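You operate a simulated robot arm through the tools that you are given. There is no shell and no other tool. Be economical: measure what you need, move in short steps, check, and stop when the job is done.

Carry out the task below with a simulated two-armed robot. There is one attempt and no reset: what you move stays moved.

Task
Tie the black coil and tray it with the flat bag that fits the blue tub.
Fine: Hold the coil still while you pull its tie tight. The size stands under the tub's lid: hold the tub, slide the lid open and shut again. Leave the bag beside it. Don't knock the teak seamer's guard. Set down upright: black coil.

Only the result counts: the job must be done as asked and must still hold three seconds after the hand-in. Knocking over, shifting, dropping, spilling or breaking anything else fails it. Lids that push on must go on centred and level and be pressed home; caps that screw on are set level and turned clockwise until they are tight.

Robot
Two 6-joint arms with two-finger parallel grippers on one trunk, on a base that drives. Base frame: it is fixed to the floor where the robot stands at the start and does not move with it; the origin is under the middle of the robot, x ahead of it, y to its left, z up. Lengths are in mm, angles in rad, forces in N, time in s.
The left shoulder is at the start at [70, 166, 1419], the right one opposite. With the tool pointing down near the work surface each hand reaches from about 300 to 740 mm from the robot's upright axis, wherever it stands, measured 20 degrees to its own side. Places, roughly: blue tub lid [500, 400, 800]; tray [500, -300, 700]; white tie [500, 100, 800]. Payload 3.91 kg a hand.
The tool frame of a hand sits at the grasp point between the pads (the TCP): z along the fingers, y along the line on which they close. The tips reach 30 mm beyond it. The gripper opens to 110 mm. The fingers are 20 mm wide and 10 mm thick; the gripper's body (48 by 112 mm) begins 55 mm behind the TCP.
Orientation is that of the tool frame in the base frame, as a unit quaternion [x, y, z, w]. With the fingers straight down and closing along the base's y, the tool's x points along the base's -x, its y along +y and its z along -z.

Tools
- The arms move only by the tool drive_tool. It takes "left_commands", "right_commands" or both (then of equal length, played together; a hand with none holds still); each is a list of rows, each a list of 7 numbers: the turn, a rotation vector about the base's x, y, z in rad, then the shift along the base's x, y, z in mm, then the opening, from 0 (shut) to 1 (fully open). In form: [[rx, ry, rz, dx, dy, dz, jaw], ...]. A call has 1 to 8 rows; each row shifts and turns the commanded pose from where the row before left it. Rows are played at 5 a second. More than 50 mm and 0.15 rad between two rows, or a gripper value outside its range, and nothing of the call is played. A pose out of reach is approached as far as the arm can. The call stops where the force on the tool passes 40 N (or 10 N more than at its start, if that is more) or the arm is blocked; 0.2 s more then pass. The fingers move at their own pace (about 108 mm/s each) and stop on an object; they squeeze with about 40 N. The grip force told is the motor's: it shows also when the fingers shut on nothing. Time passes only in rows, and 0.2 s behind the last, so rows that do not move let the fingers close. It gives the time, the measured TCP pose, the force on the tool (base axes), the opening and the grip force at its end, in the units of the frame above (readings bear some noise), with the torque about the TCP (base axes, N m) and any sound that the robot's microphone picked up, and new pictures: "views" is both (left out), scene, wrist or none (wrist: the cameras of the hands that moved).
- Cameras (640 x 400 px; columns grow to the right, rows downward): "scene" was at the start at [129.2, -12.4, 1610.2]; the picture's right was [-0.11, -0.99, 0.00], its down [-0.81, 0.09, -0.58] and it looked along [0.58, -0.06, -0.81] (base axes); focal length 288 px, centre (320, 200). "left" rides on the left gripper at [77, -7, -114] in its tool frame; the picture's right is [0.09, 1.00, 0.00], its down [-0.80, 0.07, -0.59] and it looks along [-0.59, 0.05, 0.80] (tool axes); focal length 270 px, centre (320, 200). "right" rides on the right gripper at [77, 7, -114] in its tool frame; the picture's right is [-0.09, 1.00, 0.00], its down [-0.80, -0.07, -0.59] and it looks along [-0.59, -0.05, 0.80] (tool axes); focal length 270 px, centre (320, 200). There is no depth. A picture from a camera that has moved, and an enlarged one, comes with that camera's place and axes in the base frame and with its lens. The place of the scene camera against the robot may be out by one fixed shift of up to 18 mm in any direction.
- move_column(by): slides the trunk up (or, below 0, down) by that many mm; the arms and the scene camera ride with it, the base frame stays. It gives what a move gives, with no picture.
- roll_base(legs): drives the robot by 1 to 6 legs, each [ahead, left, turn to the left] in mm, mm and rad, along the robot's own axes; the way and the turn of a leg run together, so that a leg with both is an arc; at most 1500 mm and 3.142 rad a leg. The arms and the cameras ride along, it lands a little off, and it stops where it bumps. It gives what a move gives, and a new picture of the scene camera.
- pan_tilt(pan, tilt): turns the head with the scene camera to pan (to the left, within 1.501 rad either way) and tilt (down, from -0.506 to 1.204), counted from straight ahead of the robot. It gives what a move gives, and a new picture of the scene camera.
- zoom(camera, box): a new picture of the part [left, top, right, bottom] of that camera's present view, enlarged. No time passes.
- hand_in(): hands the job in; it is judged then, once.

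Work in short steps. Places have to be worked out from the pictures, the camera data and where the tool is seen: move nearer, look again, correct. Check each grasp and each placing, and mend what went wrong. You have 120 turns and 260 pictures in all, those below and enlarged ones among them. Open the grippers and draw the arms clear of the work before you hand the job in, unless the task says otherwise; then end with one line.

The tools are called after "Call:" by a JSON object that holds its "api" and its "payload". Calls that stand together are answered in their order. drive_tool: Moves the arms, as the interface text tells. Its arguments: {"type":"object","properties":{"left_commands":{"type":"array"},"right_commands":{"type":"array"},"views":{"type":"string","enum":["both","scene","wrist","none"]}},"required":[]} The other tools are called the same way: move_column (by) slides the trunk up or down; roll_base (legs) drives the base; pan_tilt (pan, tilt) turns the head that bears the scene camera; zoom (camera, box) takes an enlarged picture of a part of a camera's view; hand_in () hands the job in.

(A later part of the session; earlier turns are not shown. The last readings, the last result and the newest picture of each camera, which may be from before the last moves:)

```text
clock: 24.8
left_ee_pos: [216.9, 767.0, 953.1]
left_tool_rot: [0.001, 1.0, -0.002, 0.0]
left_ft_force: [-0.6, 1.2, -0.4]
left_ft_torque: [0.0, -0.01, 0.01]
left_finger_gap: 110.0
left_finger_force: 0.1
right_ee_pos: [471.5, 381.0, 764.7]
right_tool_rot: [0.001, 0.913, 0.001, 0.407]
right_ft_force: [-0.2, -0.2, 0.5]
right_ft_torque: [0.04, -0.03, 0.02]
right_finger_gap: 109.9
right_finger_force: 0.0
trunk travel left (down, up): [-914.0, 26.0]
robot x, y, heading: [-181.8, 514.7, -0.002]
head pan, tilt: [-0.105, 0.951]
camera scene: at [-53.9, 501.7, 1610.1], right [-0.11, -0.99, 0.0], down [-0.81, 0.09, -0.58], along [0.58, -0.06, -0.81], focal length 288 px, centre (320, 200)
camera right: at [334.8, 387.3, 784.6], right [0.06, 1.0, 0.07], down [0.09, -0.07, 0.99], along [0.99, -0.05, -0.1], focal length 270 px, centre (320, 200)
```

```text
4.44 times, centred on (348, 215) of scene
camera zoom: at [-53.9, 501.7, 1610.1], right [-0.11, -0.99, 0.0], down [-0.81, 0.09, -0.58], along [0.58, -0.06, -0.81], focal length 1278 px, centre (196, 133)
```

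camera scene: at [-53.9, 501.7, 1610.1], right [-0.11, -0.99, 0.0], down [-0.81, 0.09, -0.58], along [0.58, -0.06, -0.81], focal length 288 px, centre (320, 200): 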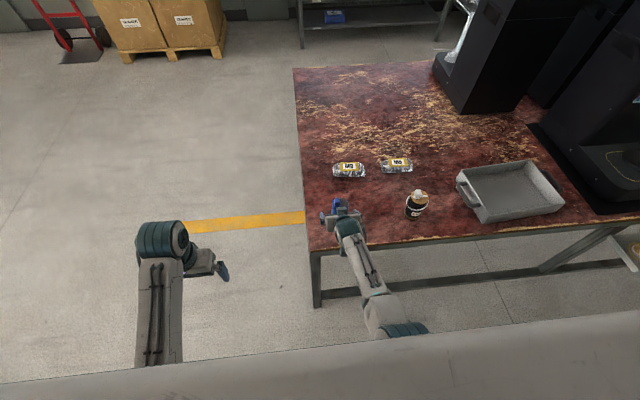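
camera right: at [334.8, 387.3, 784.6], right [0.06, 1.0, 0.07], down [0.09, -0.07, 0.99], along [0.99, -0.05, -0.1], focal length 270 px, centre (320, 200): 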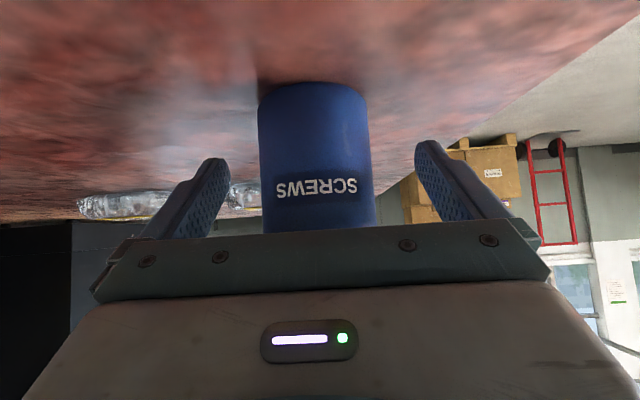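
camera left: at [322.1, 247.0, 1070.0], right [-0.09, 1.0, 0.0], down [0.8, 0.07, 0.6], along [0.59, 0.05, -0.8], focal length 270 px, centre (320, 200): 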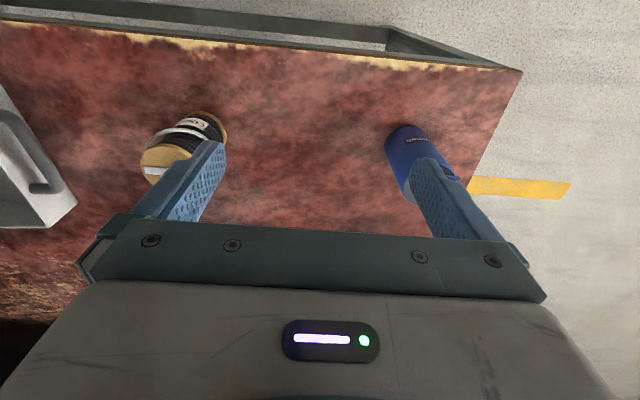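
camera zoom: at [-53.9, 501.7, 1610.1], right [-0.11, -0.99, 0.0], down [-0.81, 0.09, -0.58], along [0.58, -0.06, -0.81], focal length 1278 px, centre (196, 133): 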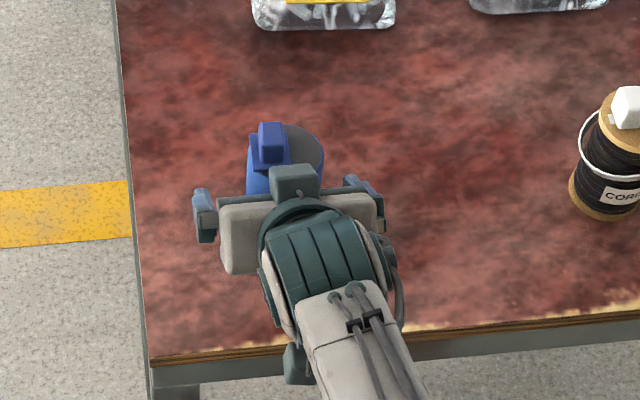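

The tub is centred between the fingers, at y ≈ 380 against the TCP's 381. I'll close gently in steps.

Call:
{"api": "drive_tool", "payload": {"right_commands": [[0, 0, 0, 0, -1.5, 0, 0.7], [0, 0, 0, 0, 0, 0, 0.6], [0, 0, 0, 0, 0, 0, 0.55], [0, 0, 0, 0, 0, 0, 0.52], [0, 0, 0, 0, 0, 0, 0.49], [0, 0, 0, 0, 0, 0, 0.45], [0, 0, 0, 0, 0, 0, 0.45]], "views": "wrist"}}

```text
clock: 26.4
left_ee_pos: [215.8, 767.8, 955.0]
left_tool_rot: [0.001, 1.0, 0.0, -0.001]
left_ft_force: [0.1, -0.5, 0.7]
left_ft_torque: [0.04, 0.0, 0.0]
left_finger_gap: 109.9
left_finger_force: 0.1
right_ee_pos: [469.9, 377.8, 765.5]
right_tool_rot: [0.0, 0.913, 0.001, 0.408]
right_ft_force: [-0.2, -0.1, 1.2]
right_ft_torque: [-0.11, 0.06, 0.01]
right_finger_gap: 57.2
right_finger_force: 40.2
trunk travel left (down, up): [-914.0, 26.0]
robot x, y, heading: [-186.4, 512.0, -0.002]
head pan, tilt: [-0.105, 0.951]
camera right: at [333.8, 385.1, 785.2], right [0.06, 1.0, 0.07], down [0.09, -0.07, 0.99], along [0.99, -0.05, -0.1], focal length 270 px, centre (320, 200)
```

right: 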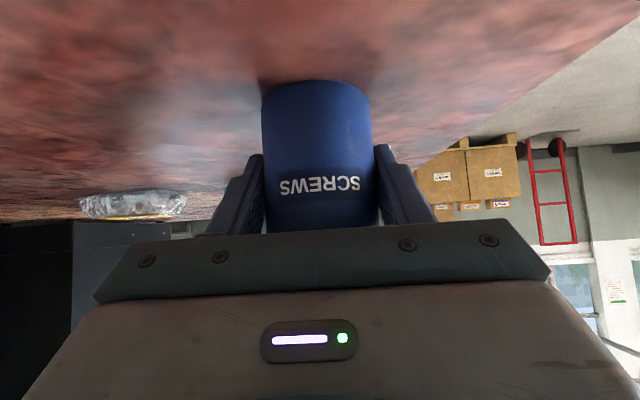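

The tub is held: the gap reads 57 mm and the grip 40 N. Now I'll bring the left hand over from the free side towards (478, 500, 900).

Call:
{"api": "drive_tool", "payload": {"left_commands": [[0, 0, 0, 33, -33, -7, 1], [0, 0, 0, 33, -33, -7, 1], [0, 0, 0, 33, -33, -7, 1], [0, 0, 0, 33, -33, -7, 1], [0, 0, 0, 33, -33, -7, 1], [0, 0, 0, 33, -33, -7, 0.6], [0, 0, 0, 33, -33, -7, 0.6], [0, 0, 0, 31, -33, -6, 0.6]], "views": "both"}}

```text
clock: 28.4
left_ee_pos: [484.5, 533.0, 891.7]
left_tool_rot: [-0.011, 1.0, 0.014, 0.001]
left_ft_force: [-0.1, 0.3, -1.3]
left_ft_torque: [0.0, 0.0, -0.03]
left_finger_gap: 66.1
left_finger_force: 0.1
right_ee_pos: [469.8, 378.8, 765.7]
right_tool_rot: [0.0, 0.913, 0.002, 0.408]
right_ft_force: [0.1, -0.3, 0.6]
right_ft_torque: [0.01, 0.0, 0.0]
right_finger_gap: 57.0
right_finger_force: 40.4
trunk travel left (down, up): [-914.0, 26.0]
robot x, y, heading: [-182.0, 511.4, 0.0]
head pan, tilt: [-0.105, 0.951]
stopped in row 8 (left hand): the arm was blocked; the commanded pose is now the measured one
camera scene: at [-55.6, 501.4, 1610.1], right [-0.11, -0.99, 0.0], down [-0.81, 0.09, -0.58], along [0.58, -0.06, -0.81], focal length 288 px, centre (320, 200)
camera left: at [406.7, 523.0, 1006.4], right [-0.11, 0.99, 0.03], down [0.8, 0.07, 0.6], along [0.59, 0.09, -0.8], focal length 270 px, centre (320, 200)
```

scene: 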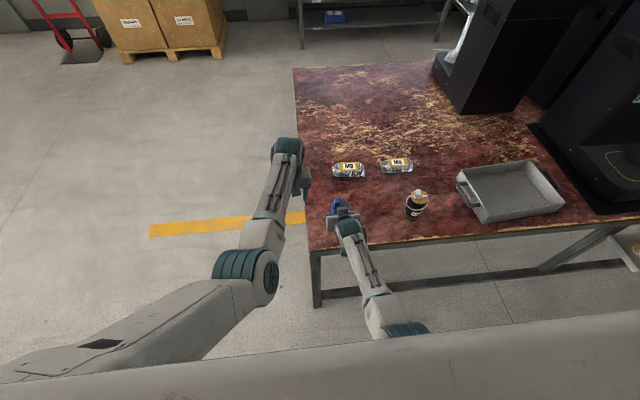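
left: 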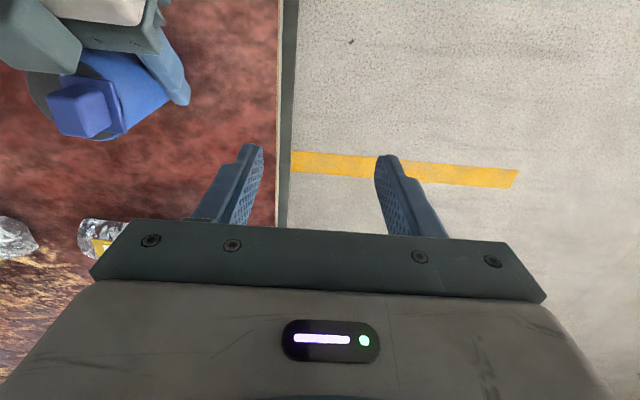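

The left arm stopped at y ≈ 533 with no force on the tool. I'll probe a small inward step with some yaw to see whether it's a limit.

Call:
{"api": "drive_tool", "payload": {"left_commands": [[0, 0, -0.05, 0, -15, 5, 0.6], [0, 0, -0.05, 0, -15, 0, 0.6], [0, 0, -0.05, 0, -15, 0, 0.6]], "views": "none"}}

```text
clock: 29.4
left_ee_pos: [490.0, 519.3, 889.3]
left_tool_rot: [0.05, 0.998, 0.03, 0.001]
left_ft_force: [-0.7, 0.1, 0.0]
left_ft_torque: [0.03, 0.01, -0.05]
left_finger_gap: 66.1
left_finger_force: 0.0
right_ee_pos: [470.1, 377.7, 765.4]
right_tool_rot: [0.0, 0.913, 0.001, 0.407]
right_ft_force: [-0.1, -0.7, -0.4]
right_ft_torque: [0.01, -0.03, 0.02]
right_finger_gap: 57.2
right_finger_force: 39.7
trunk travel left (down, up): [-914.0, 26.0]
robot x, y, heading: [-183.1, 511.1, -0.001]
head pan, tilt: [-0.105, 0.951]
stopped in row 3 (left hand): the arm was blocked; the commanded pose is now the measured one
```

I'll look down at the arms to find out what is blocking.

Call:
{"api": "pan_tilt", "payload": {"pan": 0.1, "tilt": 1.2}}

```text
clock: 30.1
left_ee_pos: [490.3, 518.5, 888.3]
left_tool_rot: [0.052, 0.998, 0.031, 0.0]
left_ft_force: [1.0, -0.9, -0.6]
left_ft_torque: [0.0, -0.02, 0.01]
left_finger_gap: 65.9
left_finger_force: 0.1
right_ee_pos: [471.4, 379.2, 765.3]
right_tool_rot: [0.0, 0.914, 0.002, 0.407]
right_ft_force: [0.1, -0.7, 0.3]
right_ft_torque: [0.01, 0.02, -0.01]
right_finger_gap: 57.1
right_finger_force: 40.1
trunk travel left (down, up): [-914.0, 26.0]
robot x, y, heading: [-181.3, 512.6, -0.004]
head pan, tilt: [0.099, 1.201]
camera scene: at [-71.6, 513.8, 1594.2], right [0.1, -1.0, 0.0], down [-0.93, -0.09, -0.36], along [0.36, 0.04, -0.93], focal length 288 px, centre (320, 200)
```

scene: 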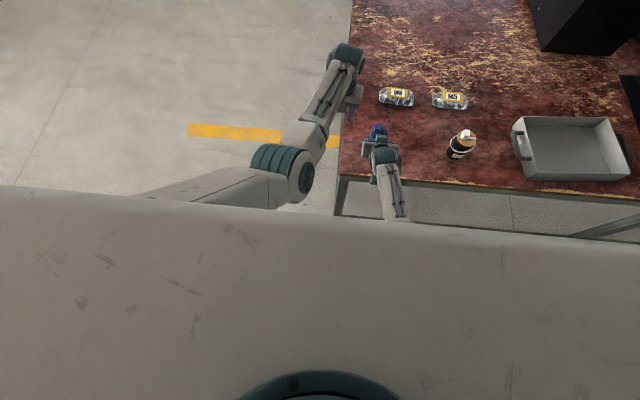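

The left arm is in an elbow-in posture, while the right one flipped elbow-out when it went close and low. I'll take the left hand close to the robot and low on its own side, then bring it forward again.

Call:
{"api": "drive_tool", "payload": {"left_commands": [[-0.03, 0, 0.052, -20, 35, 0, 0.6], [-0.03, 0, 0.052, -30, 35, 0, 0.6], [0, 0, 0, -33, 35, -5, 0.6], [0, 0, 0, -33, 35, -5, 0.6], [0, 0, 0, -33, 30, -10, 0.6], [0, 0, 0, -33, 5, -10, 0.6], [0, 0, 0, 0, 0, -10, 0.6]], "views": "none"}}

Call:
{"api": "drive_tool", "payload": {"left_commands": [[0, 0, 0, 30, -30, 5, 0.6], [0, 0, 0, 30, -35, 5, 0.6], [0, 0, 0, 30, -35, 5, 0.6], [0, 0, 0, 30, -35, 5, 0.6], [0, 0, 0, 30, -35, 5, 0.6]], "views": "both"}}

```text
clock: 31.8
left_ee_pos: [306.3, 692.2, 847.8]
left_tool_rot: [0.001, 1.0, -0.001, 0.0]
left_ft_force: [0.0, -0.5, 0.5]
left_ft_torque: [0.0, -0.05, 0.02]
left_finger_gap: 66.1
left_finger_force: 0.1
right_ee_pos: [470.7, 379.8, 765.0]
right_tool_rot: [-0.001, 0.913, 0.002, 0.408]
right_ft_force: [-0.3, -0.5, -0.1]
right_ft_torque: [0.01, -0.01, -0.01]
right_finger_gap: 57.3
right_finger_force: 40.0
trunk travel left (down, up): [-914.0, 26.0]
robot x, y, heading: [-185.5, 509.5, -0.003]
head pan, tilt: [0.099, 1.201]
```

```text
clock: 33.1
left_ee_pos: [464.5, 562.7, 865.6]
left_tool_rot: [-0.014, 1.0, 0.021, 0.002]
left_ft_force: [-0.6, 1.1, 0.2]
left_ft_torque: [-0.03, 0.01, 0.04]
left_finger_gap: 66.0
left_finger_force: 0.1
right_ee_pos: [468.7, 379.8, 767.0]
right_tool_rot: [-0.002, 0.913, 0.003, 0.409]
right_ft_force: [-0.8, 0.0, -0.1]
right_ft_torque: [-0.01, -0.03, 0.0]
right_finger_gap: 57.4
right_finger_force: 39.9
trunk travel left (down, up): [-914.0, 26.0]
robot x, y, heading: [-186.2, 514.5, 0.006]
head pan, tilt: [0.099, 1.201]
stopped in row 5 (left hand): the arm was blocked; the commanded pose is now the measured one
camera scene: at [-72.8, 515.3, 1594.2], right [0.1, -1.0, 0.0], down [-0.93, -0.09, -0.36], along [0.36, 0.03, -0.93], focal length 288 px, centre (320, 200)
camera left: at [387.1, 549.9, 980.6], right [-0.12, 0.99, 0.04], down [0.8, 0.07, 0.6], along [0.59, 0.1, -0.8], focal length 270 px, centre (320, 200)
```

scene: 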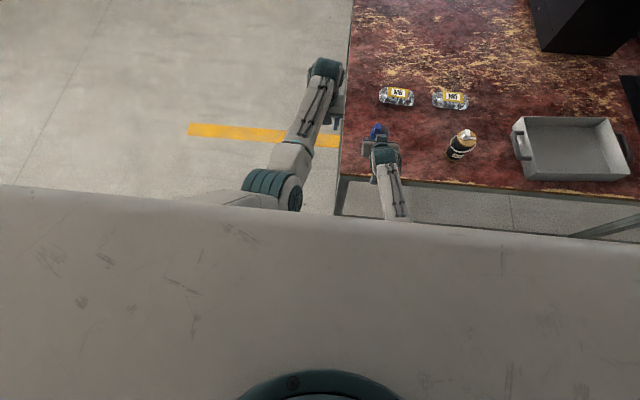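
left: 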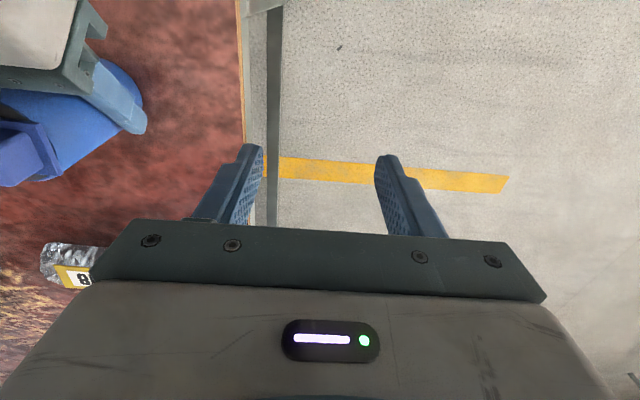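

Both arms share an inward limit of about 12° past the shoulder, so they can't meet there with both hands square. New plan: the right hand holds the tub diagonally, yawed 45°, with the base nearer y = 355, leaving the knob in the left hand's range. First I'll release the tub, back off and reposition.

Call:
{"api": "drive_tool", "payload": {"right_commands": [[0, 0, 0, 0, 0, 0, 0.6], [0, 0, 0, 0, 0, 0, 0.8], [0, 0, 0, 0, 0, 0, 1], [0, 0, 0, -30, 0, 0, 1], [0, 0, 0, -35, 0, 0, 1], [0, 0, 0, -35, 0, 0, 1]], "left_commands": [[0.02, 0, -0.02, 0, 15, 0, 0.6], [0.02, 0, 0, 0, 15, 0, 0.6], [0, 0, 0, -10, 20, 5, 0.6], [0, 0, 0, -10, 20, 5, 0.6], [0, 0, 0, -10, 20, 10, 0.6], [0, 0, 0, -10, 20, 15, 0.6]], "views": "wrist"}}

Call:
{"api": "roll_base", "payload": {"legs": [[-30, -157, 0]]}}

```text
clock: 34.5
left_ee_pos: [421.2, 669.8, 900.6]
left_tool_rot: [-0.005, 0.999, 0.041, 0.001]
left_ft_force: [-0.9, -0.4, 0.0]
left_ft_torque: [-0.02, -0.01, 0.01]
left_finger_gap: 66.1
left_finger_force: 0.0
right_ee_pos: [370.3, 378.1, 767.7]
right_tool_rot: [0.0, 0.912, 0.001, 0.409]
right_ft_force: [0.2, 0.5, 0.3]
right_ft_torque: [0.01, 0.01, 0.0]
right_finger_gap: 110.1
right_finger_force: 0.0
trunk travel left (down, up): [-914.0, 26.0]
robot x, y, heading: [-184.7, 517.2, -0.005]
head pan, tilt: [0.099, 1.201]
camera right: at [233.4, 384.8, 787.1], right [0.06, 1.0, 0.07], down [0.09, -0.07, 0.99], along [0.99, -0.05, -0.09], focal length 270 px, centre (320, 200)
camera left: at [344.3, 654.4, 1015.4], right [-0.09, 0.99, 0.08], down [0.8, 0.03, 0.6], along [0.59, 0.12, -0.8], focal length 270 px, centre (320, 200)
```

right: 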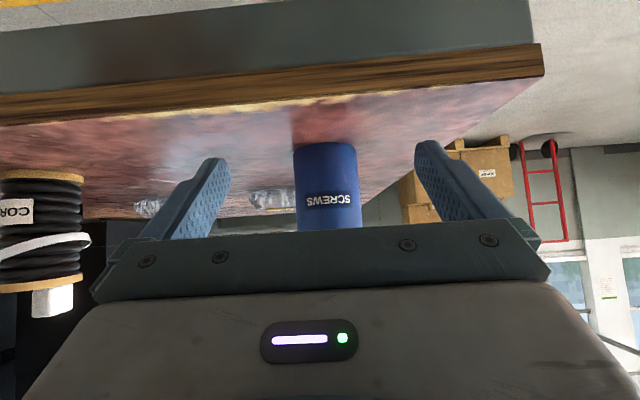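
left: 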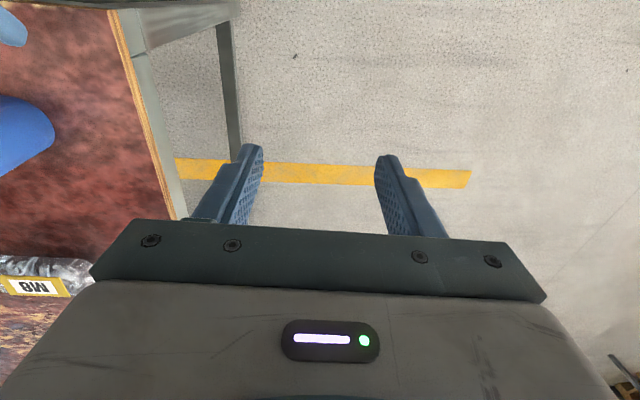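

```text
clock: 36.0
left_ee_pos: [391.7, 514.7, 899.5]
left_tool_rot: [-0.004, 0.999, 0.039, 0.0]
left_ft_force: [-0.5, 0.1, -0.9]
left_ft_torque: [-0.04, -0.01, -0.03]
left_finger_gap: 66.1
left_finger_force: 0.0
right_ee_pos: [341.1, 223.6, 767.5]
right_tool_rot: [-0.001, 0.913, 0.001, 0.408]
right_ft_force: [0.0, -0.1, -0.3]
right_ft_torque: [-0.02, 0.0, -0.01]
right_finger_gap: 110.0
right_finger_force: 0.1
trunk travel left (down, up): [-914.0, 26.0]
robot x, y, heading: [-217.1, 356.7, -0.004]
head pan, tilt: [0.099, 1.201]
camera scene: at [-101.4, 360.6, 1594.1], right [0.1, -1.0, 0.0], down [-0.93, -0.09, -0.36], along [0.36, 0.03, -0.93], focal length 288 px, centre (320, 200)
```

scene: 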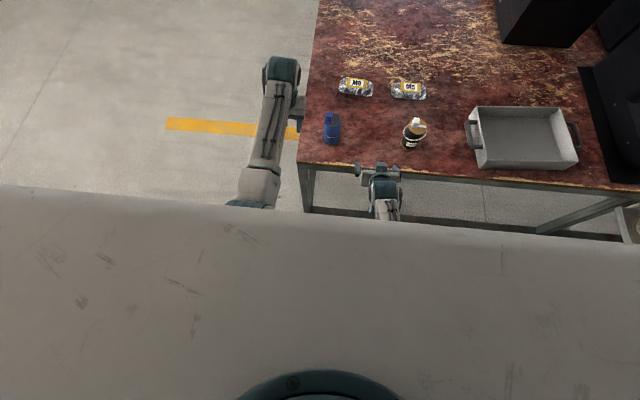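

Now I'll yaw the right hand +45° while bringing it to (400, 300, 765), and level the left hand.

Call:
{"api": "drive_tool", "payload": {"right_commands": [[0, 0, 0.131, 10, 12, 0, 1], [0, 0, 0.131, 10, 12, 0, 1], [0, 0, 0.131, 10, 13, 0, 1], [0, 0, 0.131, 10, 13, 0, 1], [0, 0, 0.131, 10, 13, 0, 1], [0, 0, 0.131, 9, 13, 0, 1]], "left_commands": [[-0.04, 0, 0, 0, 0, 0, 0.6], [-0.04, 0, 0, 0, 0, 0, 0.6], [0, 0, 0, 0, 0, 0, 0.6], [0, 0, 0, 0, 0, 0, 0.6], [0, 0, 0, 0, 0, 0, 0.6], [0, 0, 0, 0, 0, 0, 0.6]], "views": "none"}}

Call:
{"api": "zoom", "payload": {"camera": "right", "box": [0, 0, 640, 400]}}

Call:
{"api": "pan_tilt", "payload": {"pan": 0.0, "tilt": 0.9}}

```text
clock: 37.4
left_ee_pos: [392.5, 511.8, 899.9]
left_tool_rot: [-0.003, 1.0, 0.001, 0.0]
left_ft_force: [-0.5, 0.0, -0.3]
left_ft_torque: [0.02, 0.0, -0.01]
left_finger_gap: 66.0
left_finger_force: 0.0
right_ee_pos: [399.3, 298.4, 765.3]
right_tool_rot: [-0.352, 0.843, 0.16, 0.375]
right_ft_force: [0.3, -0.2, -0.2]
right_ft_torque: [-0.01, -0.02, -0.01]
right_finger_gap: 110.1
right_finger_force: 0.0
trunk travel left (down, up): [-914.0, 26.0]
robot x, y, heading: [-216.0, 359.6, -0.005]
head pan, tilt: [0.099, 1.201]
```

```text
1.00 times, centred on (320, 200) of right
camera zoom: at [299.6, 205.6, 784.8], right [-0.67, 0.74, 0.07], down [0.12, 0.01, 0.99], along [0.74, 0.67, -0.1], focal length 270 px, centre (320, 200)
```

zoom: 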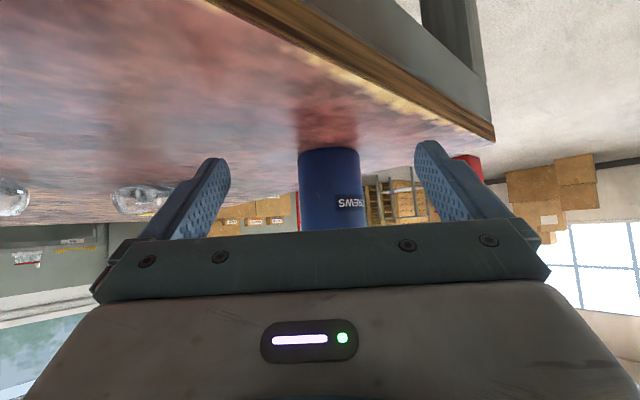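

```text
clock: 38.2
left_ee_pos: [392.0, 512.6, 900.2]
left_tool_rot: [-0.003, 1.0, 0.001, 0.001]
left_ft_force: [0.4, 0.6, 0.8]
left_ft_torque: [0.0, 0.01, 0.02]
left_finger_gap: 66.1
left_finger_force: 0.0
right_ee_pos: [399.2, 297.9, 765.6]
right_tool_rot: [-0.351, 0.843, 0.158, 0.376]
right_ft_force: [0.2, -1.2, 0.1]
right_ft_torque: [0.0, 0.03, 0.02]
right_finger_gap: 110.2
right_finger_force: 0.1
trunk travel left (down, up): [-914.0, 26.0]
robot x, y, heading: [-217.5, 357.3, -0.004]
head pan, tilt: [0.0, 0.901]
camera scene: at [-82.6, 351.7, 1614.0], right [0.0, -1.0, 0.0], down [-0.78, 0.0, -0.62], along [0.62, 0.0, -0.78], focal length 288 px, centre (320, 200)
```

scene: 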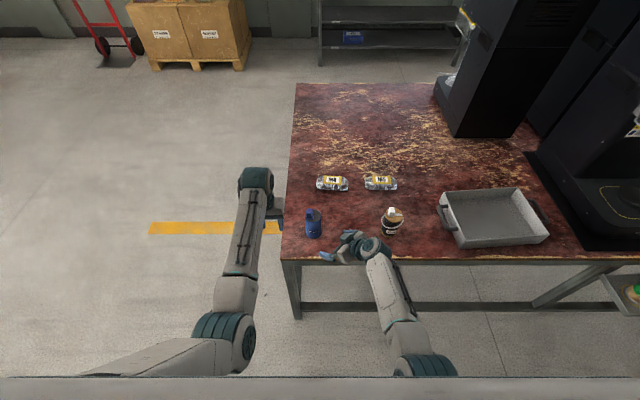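

It's aligned: the tub's lateral offset from the finger line is under 1 mm. I'll advance diagonally about 105 mm and lower 8 mm.

Call:
{"api": "drive_tool", "payload": {"right_commands": [[0, 0, 0, 25, 25, -4, 1], [0, 0, 0, 25, 25, -4, 1], [0, 0, 0, 24, 25, 0, 1], [0, 0, 0, 0, 0, 0, 1]], "views": "wrist"}}

```text
clock: 39.2
left_ee_pos: [392.1, 512.6, 901.1]
left_tool_rot: [-0.004, 1.0, 0.001, 0.002]
left_ft_force: [-0.2, 0.1, -0.4]
left_ft_torque: [0.02, 0.01, -0.05]
left_finger_gap: 66.0
left_finger_force: 0.0
right_ee_pos: [473.9, 372.6, 758.1]
right_tool_rot: [-0.35, 0.843, 0.158, 0.377]
right_ft_force: [0.5, -0.6, 1.2]
right_ft_torque: [0.0, -0.02, 0.0]
right_finger_gap: 109.9
right_finger_force: 0.0
trunk travel left (down, up): [-914.0, 26.0]
robot x, y, heading: [-214.7, 356.5, -0.004]
head pan, tilt: [0.0, 0.901]
camera right: at [373.6, 281.1, 777.8], right [-0.67, 0.74, 0.07], down [0.12, 0.01, 0.99], along [0.74, 0.67, -0.09], focal length 270 px, centre (320, 200)
```

right: 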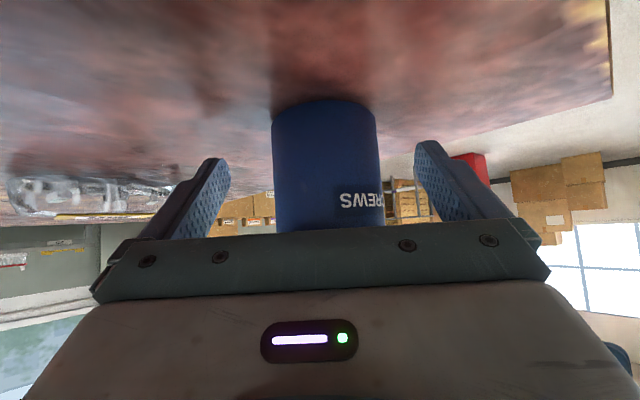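

The tub is centred between the right fingers. Before closing, I'll check that the left hand reaches above the knob at (478, 392).

Call:
{"api": "drive_tool", "payload": {"left_commands": [[0, 0, 0, 21, -30, 0, 0.6], [0, 0, 0, 21, -30, 0, 0.6], [0, 0, 0, 22, -30, -3, 0.6], [0, 0, 0, 22, -30, -3, 0.6], [0, 0, 0, 0, 0, 0, 0.6]], "views": "both"}}

```text
clock: 40.4
left_ee_pos: [478.0, 393.2, 894.9]
left_tool_rot: [-0.003, 1.0, 0.0, 0.001]
left_ft_force: [-0.1, 0.3, 0.6]
left_ft_torque: [-0.01, -0.01, 0.0]
left_finger_gap: 65.9
left_finger_force: 0.1
right_ee_pos: [474.1, 373.4, 758.8]
right_tool_rot: [-0.351, 0.843, 0.158, 0.376]
right_ft_force: [-0.4, -0.3, 0.2]
right_ft_torque: [-0.02, 0.0, -0.02]
right_finger_gap: 109.9
right_finger_force: 0.0
trunk travel left (down, up): [-914.0, 26.0]
robot x, y, heading: [-215.8, 357.7, -0.002]
head pan, tilt: [0.0, 0.901]
camera scene: at [-83.0, 352.0, 1614.0], right [0.0, -1.0, 0.0], down [-0.78, 0.0, -0.62], along [0.62, 0.0, -0.78], focal length 288 px, centre (320, 200)
camera left: at [401.0, 387.1, 1010.5], right [-0.1, 1.0, 0.0], down [0.8, 0.08, 0.6], along [0.59, 0.06, -0.8], focal length 270 px, centre (320, 200)
```

scene: 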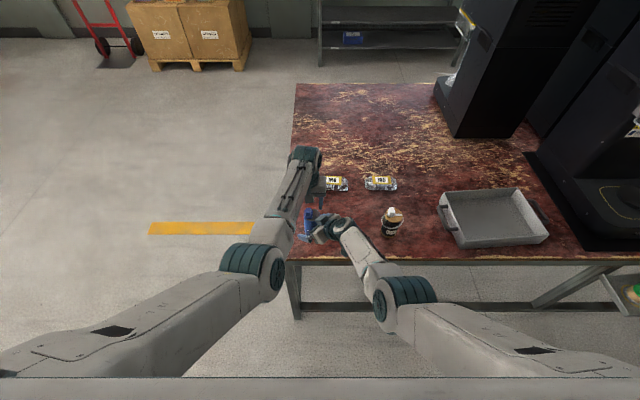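
left: 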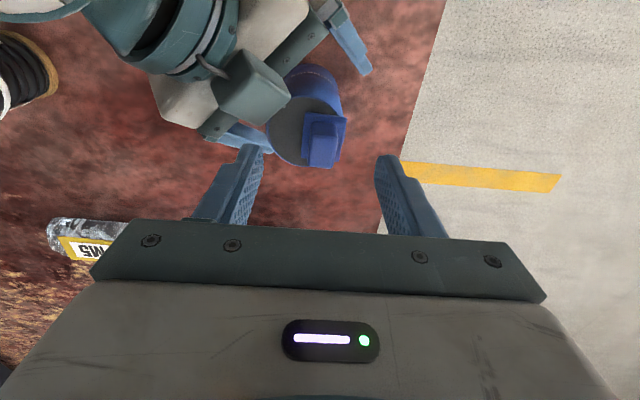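

The left hand reaches it well. A teal block on top of the right hand sits close to the tub top, so I'll back the right hand off 8 mm and then close it on the tub.

Call:
{"api": "drive_tool", "payload": {"right_commands": [[0, 0, 0, -6, -6, 0, 0.8], [0, 0, 0, 0, 0, 0, 0.65], [0, 0, 0, 0, 0, 0, 0.57], [0, 0, 0, 0, 0, 0, 0.53], [0, 0, 0, 0, 0, 0, 0.5], [0, 0, 0, 0, 0, 0, 0.45], [0, 0, 0, 0, 0, 0, 0.45]], "views": "none"}}

Call:
{"api": "zoom", "payload": {"camera": "left", "box": [180, 40, 420, 190]}}

```text
clock: 42.0
left_ee_pos: [476.4, 393.4, 895.1]
left_tool_rot: [-0.003, 1.0, 0.0, 0.0]
left_ft_force: [0.2, -0.2, 0.4]
left_ft_torque: [0.0, 0.03, 0.0]
left_finger_gap: 66.1
left_finger_force: 0.2
right_ee_pos: [469.3, 366.0, 758.3]
right_tool_rot: [-0.35, 0.843, 0.159, 0.376]
right_ft_force: [-0.7, -0.6, 0.3]
right_ft_torque: [-0.04, 0.02, 0.01]
right_finger_gap: 56.6
right_finger_force: 39.5
trunk travel left (down, up): [-914.0, 26.0]
robot x, y, heading: [-217.3, 357.5, -0.0]
head pan, tilt: [0.0, 0.901]
```

```text
2.67 times, centred on (300, 115) of left
camera zoom: at [401.3, 387.2, 1010.0], right [-0.1, 1.0, 0.0], down [0.8, 0.08, 0.6], along [0.59, 0.06, -0.8], focal length 721 px, centre (373, 427)
```

zoom: 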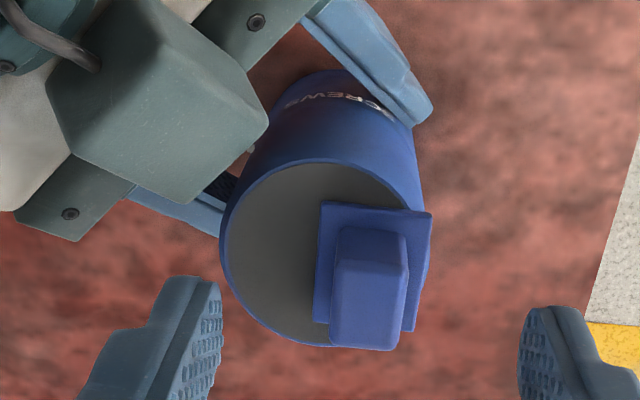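

The tub is held and undisturbed. I put the knob centre at about (486, 394.6). I'll lower the left hand around it, partly closed, and check partway.

Call:
{"api": "drive_tool", "payload": {"left_commands": [[0, 0, 0, 11, 1.2, -10, 0.42], [0, 0, 0, 0, 0, -13, 0.42], [0, 0, 0, 0, 0, 0, 0.42]], "views": "wrist"}}

Call:
{"api": "zoom", "payload": {"camera": "left", "box": [180, 60, 420, 210]}}

```text
clock: 42.8
left_ee_pos: [489.0, 394.9, 871.8]
left_tool_rot: [-0.004, 1.0, 0.001, 0.0]
left_ft_force: [-0.7, 0.2, 0.1]
left_ft_torque: [0.01, 0.02, 0.0]
left_finger_gap: 46.2
left_finger_force: 0.0
right_ee_pos: [466.8, 367.2, 757.8]
right_tool_rot: [-0.35, 0.843, 0.158, 0.376]
right_ft_force: [-1.3, 0.0, -0.3]
right_ft_torque: [-0.01, -0.01, -0.01]
right_finger_gap: 56.9
right_finger_force: 39.5
trunk travel left (down, up): [-914.0, 26.0]
robot x, y, heading: [-211.5, 354.9, -0.006]
head pan, tilt: [0.0, 0.901]
camera left: at [412.4, 388.0, 986.6], right [-0.1, 1.0, 0.0], down [0.8, 0.08, 0.59], along [0.59, 0.06, -0.8], focal length 270 px, centre (320, 200)
```

left: 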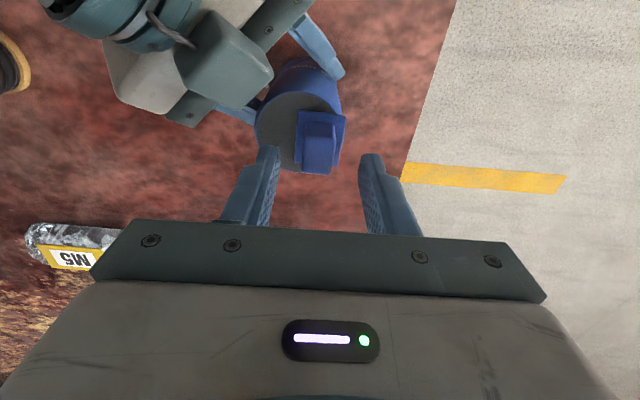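

```text
2.67 times, centred on (300, 135) of left
camera zoom: at [412.4, 388.0, 986.6], right [-0.1, 1.0, 0.0], down [0.8, 0.08, 0.59], along [0.59, 0.06, -0.8], focal length 721 px, centre (373, 373)
```

zoom: 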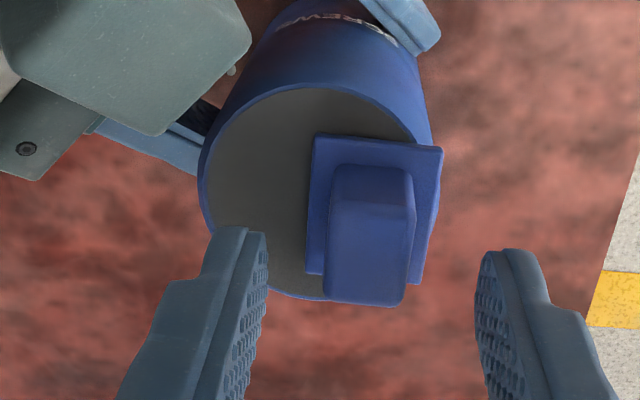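

The knob is at (486, 394.4), between the fingers. I'll descend to z = 852 and close on it.

Call:
{"api": "drive_tool", "payload": {"left_commands": [[0, 0, 0, 0, 0, -10, 0.42], [0, 0, 0, 0, 0, -9, 0.42], [0, 0, 0, 0, 0, 0, 0.3], [0, 0, 0, 0, 0, 0, 0.2], [0, 0, 0, 0, 0, 0, 0.1], [0, 0, 0, 0, 0, 0, 0.1]], "views": "wrist"}}

```text
clock: 44.2
left_ee_pos: [489.7, 393.3, 855.3]
left_tool_rot: [-0.004, 1.0, 0.001, 0.003]
left_ft_force: [0.0, -4.6, 27.2]
left_ft_torque: [-0.24, 0.02, -0.35]
left_finger_gap: 27.9
left_finger_force: 39.6
right_ee_pos: [466.4, 367.4, 758.9]
right_tool_rot: [-0.35, 0.843, 0.158, 0.376]
right_ft_force: [5.9, 4.4, -14.9]
right_ft_torque: [-0.55, 0.05, 0.33]
right_finger_gap: 56.8
right_finger_force: 40.2
trunk travel left (down, up): [-914.0, 26.0]
robot x, y, heading: [-213.9, 355.9, -0.004]
head pan, tilt: [0.0, 0.901]
camera left: at [412.9, 387.3, 969.8], right [-0.09, 1.0, 0.0], down [0.8, 0.08, 0.6], along [0.6, 0.06, -0.8], focal length 270 px, centre (320, 200)
```

left: 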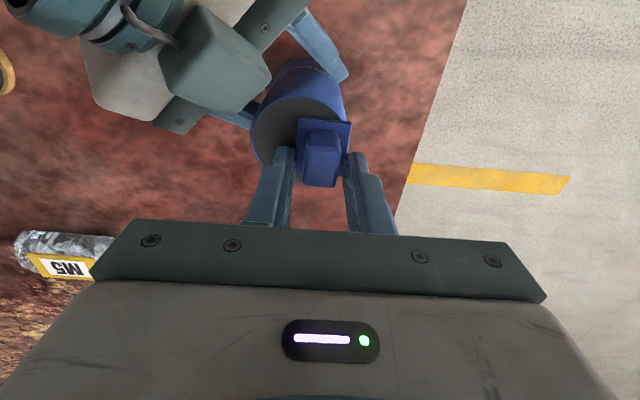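

The gap of 27.9 mm and the 27 N vertical force show I've caught the plate rather than the knob. I'll open, rise 9 mm, and close again.

Call:
{"api": "drive_tool", "payload": {"left_commands": [[0, 0, 0, 0, 0, 0, 0.4], [0, 0, 0, 0, 0.5, 5, 0.4], [0, 0, 0, 0, 0, 5, 0.4], [0, 0, 0, 0, 0, 0, 0.25], [0, 0, 0, 0, 0, 0, 0.2], [0, 0, 0, 0, 0, 0, 0.15], [0, 0, 0, 0, 0, 0, 0.05], [0, 0, 0, 0, 0, 0, 0.05]], "views": "wrist"}}

Call:
{"api": "zoom", "payload": {"camera": "left", "box": [220, 70, 420, 195]}}

```text
clock: 46.0
left_ee_pos: [488.1, 394.0, 860.4]
left_tool_rot: [-0.004, 1.0, 0.0, -0.002]
left_ft_force: [-4.5, -5.7, -23.8]
left_ft_torque: [-0.08, 0.17, -0.29]
left_finger_gap: 27.2
left_finger_force: 40.6
right_ee_pos: [470.9, 367.4, 759.2]
right_tool_rot: [-0.35, 0.842, 0.158, 0.378]
right_ft_force: [3.8, 5.2, 23.2]
right_ft_torque: [0.22, -0.2, 0.26]
right_finger_gap: 56.5
right_finger_force: 40.1
trunk travel left (down, up): [-914.0, 26.0]
robot x, y, heading: [-215.1, 357.7, -0.002]
head pan, tilt: [0.0, 0.901]
camera left: at [411.7, 388.0, 975.8], right [-0.09, 1.0, 0.0], down [0.8, 0.08, 0.59], along [0.59, 0.06, -0.81], focal length 270 px, centre (320, 200)
```

left: 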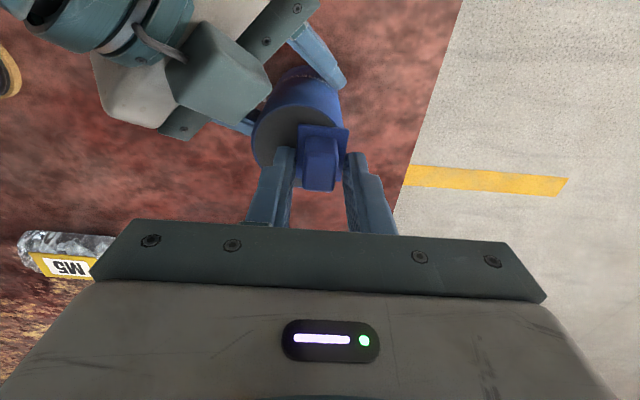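

```text
3.20 times, centred on (320, 132) of left
camera zoom: at [411.7, 388.0, 975.8], right [-0.09, 1.0, 0.0], down [0.8, 0.08, 0.59], along [0.59, 0.06, -0.81], focal length 865 px, centre (320, 416)
```

zoom: 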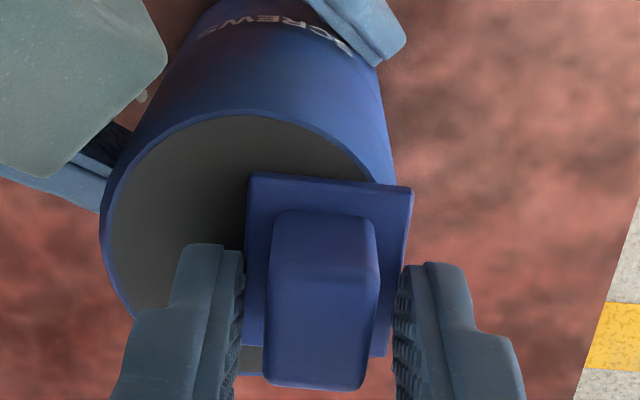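

It's still on the plate, so the plate edges sit at about z = 830. I'll open, go up to TCP z ≈ 871, then close on the knob.

Call:
{"api": "drive_tool", "payload": {"left_commands": [[0, 0, 0, 0, 0, 0, 0.4], [0, 0, 0, 0, 0, 0, 0.4], [0, 0, 0, 0, 0, 7, 0.4], [0, 0, 0, 0, 0, 0, 0.25], [0, 0, 0, 0, 0, 0, 0.2], [0, 0, 0, 0, 0, 0, 0.15], [0, 0, 0, 0, 0, 0, 0.05], [0, 0, 0, 0, 0, 0, 0.05]], "views": "none"}}

Call:
{"api": "zoom", "payload": {"camera": "left", "box": [220, 70, 420, 195]}}

```text
clock: 47.8
left_ee_pos: [489.8, 394.1, 869.2]
left_tool_rot: [-0.004, 1.0, 0.0, 0.0]
left_ft_force: [-0.3, -4.7, 3.0]
left_ft_torque: [-0.12, -0.05, -0.12]
left_finger_gap: 16.7
left_finger_force: 40.3
right_ee_pos: [466.8, 366.9, 757.5]
right_tool_rot: [-0.351, 0.843, 0.16, 0.376]
right_ft_force: [-0.3, 5.0, -5.5]
right_ft_torque: [-0.58, 0.19, 0.23]
right_finger_gap: 56.5
right_finger_force: 39.9
trunk travel left (down, up): [-914.0, 26.0]
robot x, y, heading: [-215.5, 355.6, 0.003]
head pan, tilt: [0.0, 0.901]
```

```text
3.20 times, centred on (320, 132) of left
camera zoom: at [413.0, 387.7, 984.5], right [-0.09, 1.0, 0.0], down [0.8, 0.08, 0.6], along [0.59, 0.06, -0.8], focal length 865 px, centre (320, 416)
```

zoom: 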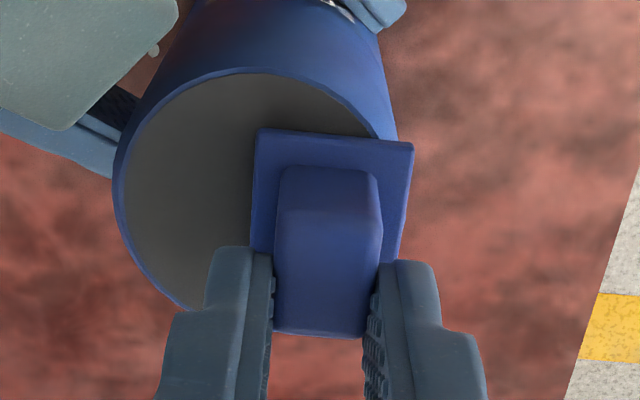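

The knob is gripped at 16.7 mm. I'll try sliding it towards -y in small steps and watch the forces.

Call:
{"api": "drive_tool", "payload": {"left_commands": [[0, 0, 0, 0, -3, 0, 0.05], [0, 0, 0, 0, -4, 0, 0.05], [0, 0, 0, 0, 0, 0, 0.05]], "views": "none"}}

Call:
{"api": "zoom", "payload": {"camera": "left", "box": [220, 70, 420, 195]}}

```text
clock: 48.6
left_ee_pos: [489.8, 389.0, 869.2]
left_tool_rot: [-0.003, 1.0, 0.001, 0.001]
left_ft_force: [8.0, 2.3, -0.3]
left_ft_torque: [0.11, -0.44, -0.15]
left_finger_gap: 16.4
left_finger_force: 40.0
right_ee_pos: [468.7, 367.2, 757.9]
right_tool_rot: [-0.35, 0.843, 0.159, 0.376]
right_ft_force: [-8.6, -2.8, 0.1]
right_ft_torque: [0.2, -0.47, 0.22]
right_finger_gap: 56.5
right_finger_force: 40.1
trunk travel left (down, up): [-914.0, 26.0]
robot x, y, heading: [-213.2, 356.1, -0.003]
head pan, tilt: [0.0, 0.901]
```

```text
3.20 times, centred on (320, 132) of left
camera zoom: at [413.1, 381.7, 984.5], right [-0.1, 1.0, 0.0], down [0.8, 0.08, 0.6], along [0.59, 0.06, -0.8], focal length 865 px, centre (320, 416)
```

zoom: 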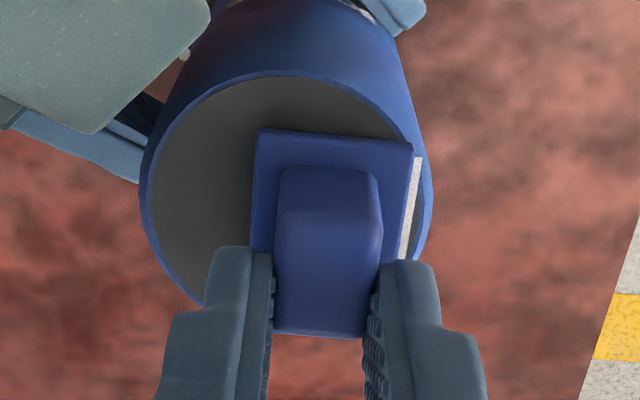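

The lid slides towards -y and uncovers a white label. I'll continue about 18 mm.

Call:
{"api": "drive_tool", "payload": {"left_commands": [[0, 0, 0, 0, -5, 0, 0.05], [0, 0, 0, 0, -5, 0, 0.05], [0, 0, 0, 0, -5, 0, 0.05], [0, 0, 0, 0, -3, 0, 0.05], [0, 0, 0, 0, 0, 0, 0.05]], "views": "none"}}

Call:
{"api": "zoom", "payload": {"camera": "left", "box": [220, 70, 420, 195]}}

Call:
{"api": "zoom", "payload": {"camera": "scene", "box": [290, 195, 346, 230]}}

```text
clock: 49.8
left_ee_pos: [488.7, 369.3, 868.7]
left_tool_rot: [-0.003, 1.0, 0.0, 0.001]
left_ft_force: [4.2, 1.8, 3.1]
left_ft_torque: [0.09, -0.3, -0.17]
left_finger_gap: 16.8
left_finger_force: 39.6
right_ee_pos: [467.9, 367.3, 758.2]
right_tool_rot: [-0.35, 0.843, 0.158, 0.376]
right_ft_force: [-3.8, -3.0, -5.4]
right_ft_torque: [0.16, -0.07, 0.16]
right_finger_gap: 56.5
right_finger_force: 39.9
trunk travel left (down, up): [-914.0, 26.0]
robot x, y, heading: [-217.5, 357.7, -0.004]
head pan, tilt: [0.0, 0.901]
```

```text
3.20 times, centred on (320, 132) of left
camera zoom: at [413.2, 363.2, 984.5], right [-0.1, 1.0, 0.0], down [0.8, 0.08, 0.59], along [0.59, 0.06, -0.8], focal length 865 px, centre (320, 416)
```

zoom: 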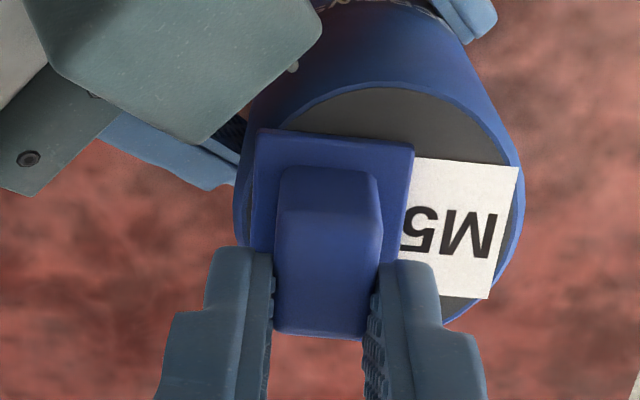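

```text
11.43 times, centred on (318, 212) of scene
camera zoom: at [-82.0, 351.7, 1614.0], right [0.0, -1.0, 0.0], down [-0.78, 0.0, -0.62], along [0.62, 0.0, -0.78], focal length 3287 px, centre (343, 57)
```

zoom: 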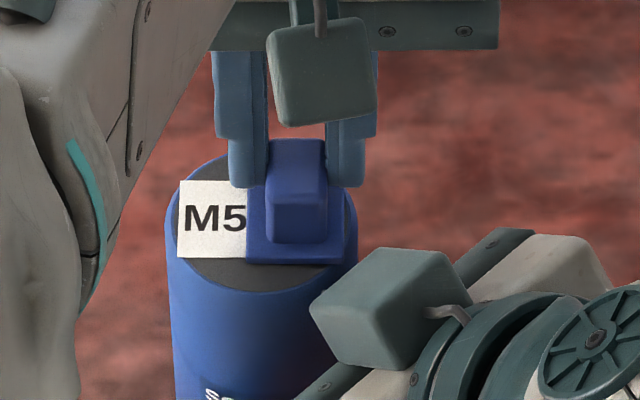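

The label reads M5. I'll open 5 mm further to confirm, then slide the lid shut, back to y ≈ 394.

Call:
{"api": "drive_tool", "payload": {"left_commands": [[0, 0, 0, 0, -3, 0, 0.05], [0, 0, 0, 0, -3, 0, 0.05], [0, 0, 0, 0, 0, 0, 0.05]], "views": "none"}}

Call:
{"api": "zoom", "payload": {"camera": "left", "box": [220, 70, 420, 195]}}

Call:
{"api": "drive_tool", "payload": {"left_commands": [[0, 0, 0, 0, 6, 0, 0.05], [0, 0, 0, 0, 6, 0, 0.05], [0, 0, 0, 0, 6, 0, 0.05], [0, 0, 0, 0, 6, 0, 0.05], [0, 0, 0, 0, 5, 0, 0.05], [0, 0, 0, 0, 3, 0, 0.05], [0, 0, 0, 0, 0, 0, 0.05]], "views": "none"}}

Call:
{"api": "zoom", "payload": {"camera": "left", "box": [220, 70, 420, 195]}}

```text
clock: 50.6
left_ee_pos: [490.0, 364.1, 869.7]
left_tool_rot: [-0.003, 1.0, 0.001, 0.0]
left_ft_force: [1.9, 8.1, 8.8]
left_ft_torque: [0.32, 0.23, -0.19]
left_finger_gap: 16.4
left_finger_force: 40.0
right_ee_pos: [468.4, 366.3, 757.8]
right_tool_rot: [-0.351, 0.843, 0.159, 0.374]
right_ft_force: [-1.5, -7.8, -9.5]
right_ft_torque: [0.62, -0.16, 0.0]
right_finger_gap: 56.6
right_finger_force: 40.5
trunk travel left (down, up): [-914.0, 26.0]
robot x, y, heading: [-213.7, 354.8, -0.005]
head pan, tilt: [0.0, 0.901]
```

```text
3.20 times, centred on (320, 132) of left
camera zoom: at [413.2, 357.9, 984.2], right [-0.1, 1.0, 0.0], down [0.8, 0.08, 0.6], along [0.59, 0.06, -0.8], focal length 865 px, centre (320, 416)
```

zoom: 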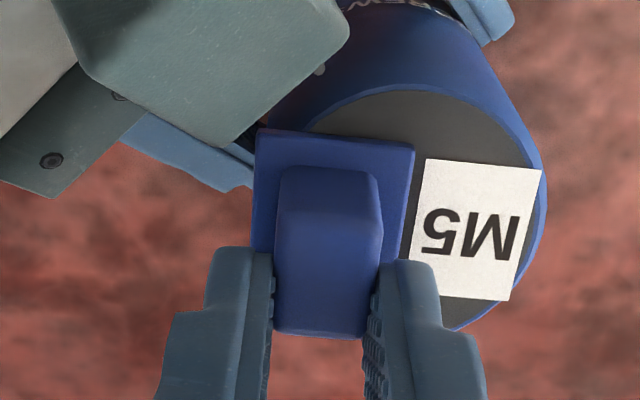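

```text
clock: 52.2
left_ee_pos: [489.5, 394.0, 868.2]
left_tool_rot: [-0.004, 1.0, 0.0, 0.0]
left_ft_force: [-2.8, -9.0, 11.5]
left_ft_torque: [-0.28, 0.12, -0.09]
left_finger_gap: 16.6
left_finger_force: 39.8
right_ee_pos: [467.5, 367.9, 758.2]
right_tool_rot: [-0.35, 0.843, 0.159, 0.377]
right_ft_force: [1.9, 9.2, -12.8]
right_ft_torque: [-0.99, 0.42, 0.2]
right_finger_gap: 56.5
right_finger_force: 40.1
trunk travel left (down, up): [-914.0, 26.0]
robot x, y, heading: [-215.3, 356.5, -0.004]
head pan, tilt: [0.0, 0.901]
```

```text
3.20 times, centred on (320, 132) of left
camera zoom: at [413.2, 388.6, 984.6], right [-0.09, 1.0, 0.0], down [0.8, 0.08, 0.59], along [0.59, 0.06, -0.8], focal length 865 px, centre (320, 416)
```

zoom: 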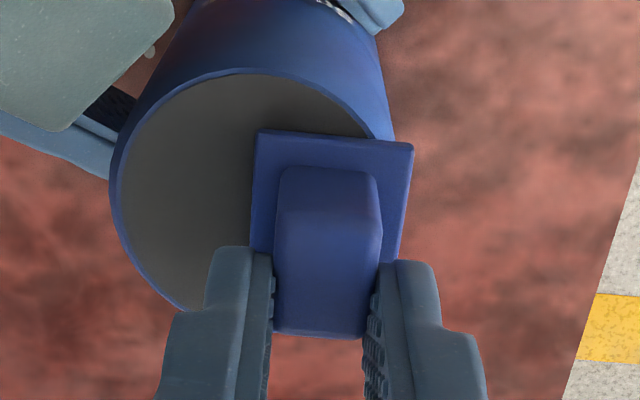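

M5 is confirmed and the lid is shut against its stop. I'll release the knob, lift the left hand clear, then release and back off the right.

Call:
{"api": "drive_tool", "payload": {"left_commands": [[0, 0, 0, 0, -0.7, 0, 0.1], [0, 0, 0, 0, 0, 0, 0.25], [0, 0, 0, 0, 0, 0, 0.4], [0, 0, 0, 0, 0, 20, 0.45], [0, 0, 0, 0, 0, 30, 0.6], [0, 0, 0, -10, 35, 10, 0.6], [0, 0, 0, -15, 40, 0, 0.6], [0, 0, 0, -15, 40, 0, 0.6]], "views": "none"}}

Call:
{"api": "drive_tool", "payload": {"right_commands": [[0, 0, 0, 0, 0, 0, 0.55], [0, 0, 0, 0, 0, 0, 0.7], [0, 0, 0, 0, 0, 0, 1], [0, 0, 0, 0, 0, 0, 1], [0, 0, 0, -25, -25, 0, 1], [0, 0, 0, -25, -25, 3, 1], [0, 0, 0, -25, -25, 3, 1]], "views": "both"}}

```text
clock: 54.0
left_ee_pos: [449.8, 511.5, 930.6]
left_tool_rot: [-0.004, 1.0, 0.0, 0.001]
left_ft_force: [0.4, 0.3, -0.8]
left_ft_torque: [0.02, 0.0, -0.01]
left_finger_gap: 66.0
left_finger_force: 0.2
right_ee_pos: [467.7, 367.3, 758.3]
right_tool_rot: [-0.35, 0.843, 0.157, 0.376]
right_ft_force: [0.1, 0.3, -1.2]
right_ft_torque: [-0.05, 0.0, -0.02]
right_finger_gap: 56.8
right_finger_force: 40.1
trunk travel left (down, up): [-914.0, 26.0]
robot x, y, heading: [-215.8, 355.7, -0.002]
head pan, tilt: [0.0, 0.901]
```

```text
clock: 55.6
left_ee_pos: [449.9, 509.6, 931.0]
left_tool_rot: [-0.003, 1.0, 0.001, 0.001]
left_ft_force: [0.1, -0.7, 0.1]
left_ft_torque: [0.01, 0.0, 0.02]
left_finger_gap: 66.0
left_finger_force: 0.0
right_ee_pos: [392.7, 291.4, 765.6]
right_tool_rot: [-0.35, 0.843, 0.158, 0.376]
right_ft_force: [-0.1, -0.8, -0.4]
right_ft_torque: [0.01, 0.01, 0.01]
right_finger_gap: 110.2
right_finger_force: 0.0
trunk travel left (down, up): [-914.0, 26.0]
robot x, y, heading: [-213.1, 355.2, 0.005]
head pan, tilt: [0.0, 0.901]
camera scene: at [-83.2, 350.8, 1614.1], right [0.0, -1.0, 0.0], down [-0.78, 0.0, -0.62], along [0.62, 0.0, -0.78], focal length 288 px, centre (320, 200)
camera right: at [291.6, 199.1, 784.3], right [-0.67, 0.74, 0.07], down [0.12, 0.01, 0.99], along [0.74, 0.67, -0.09], focal length 270 px, centre (320, 200)
```

scene: 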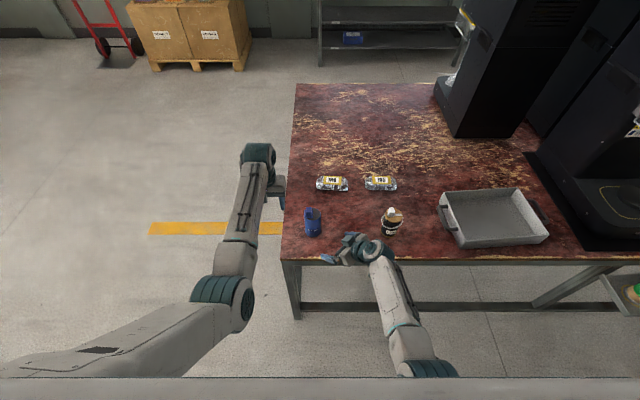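
right: 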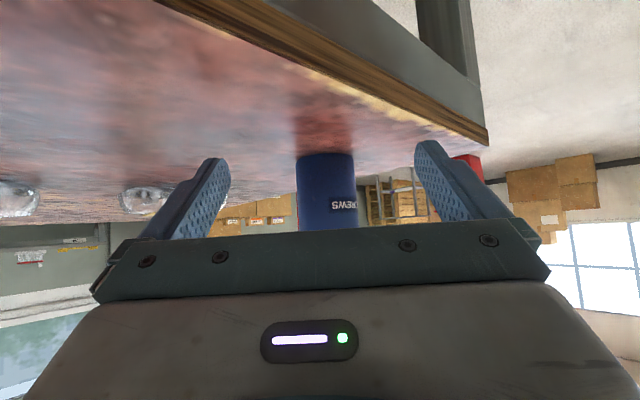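

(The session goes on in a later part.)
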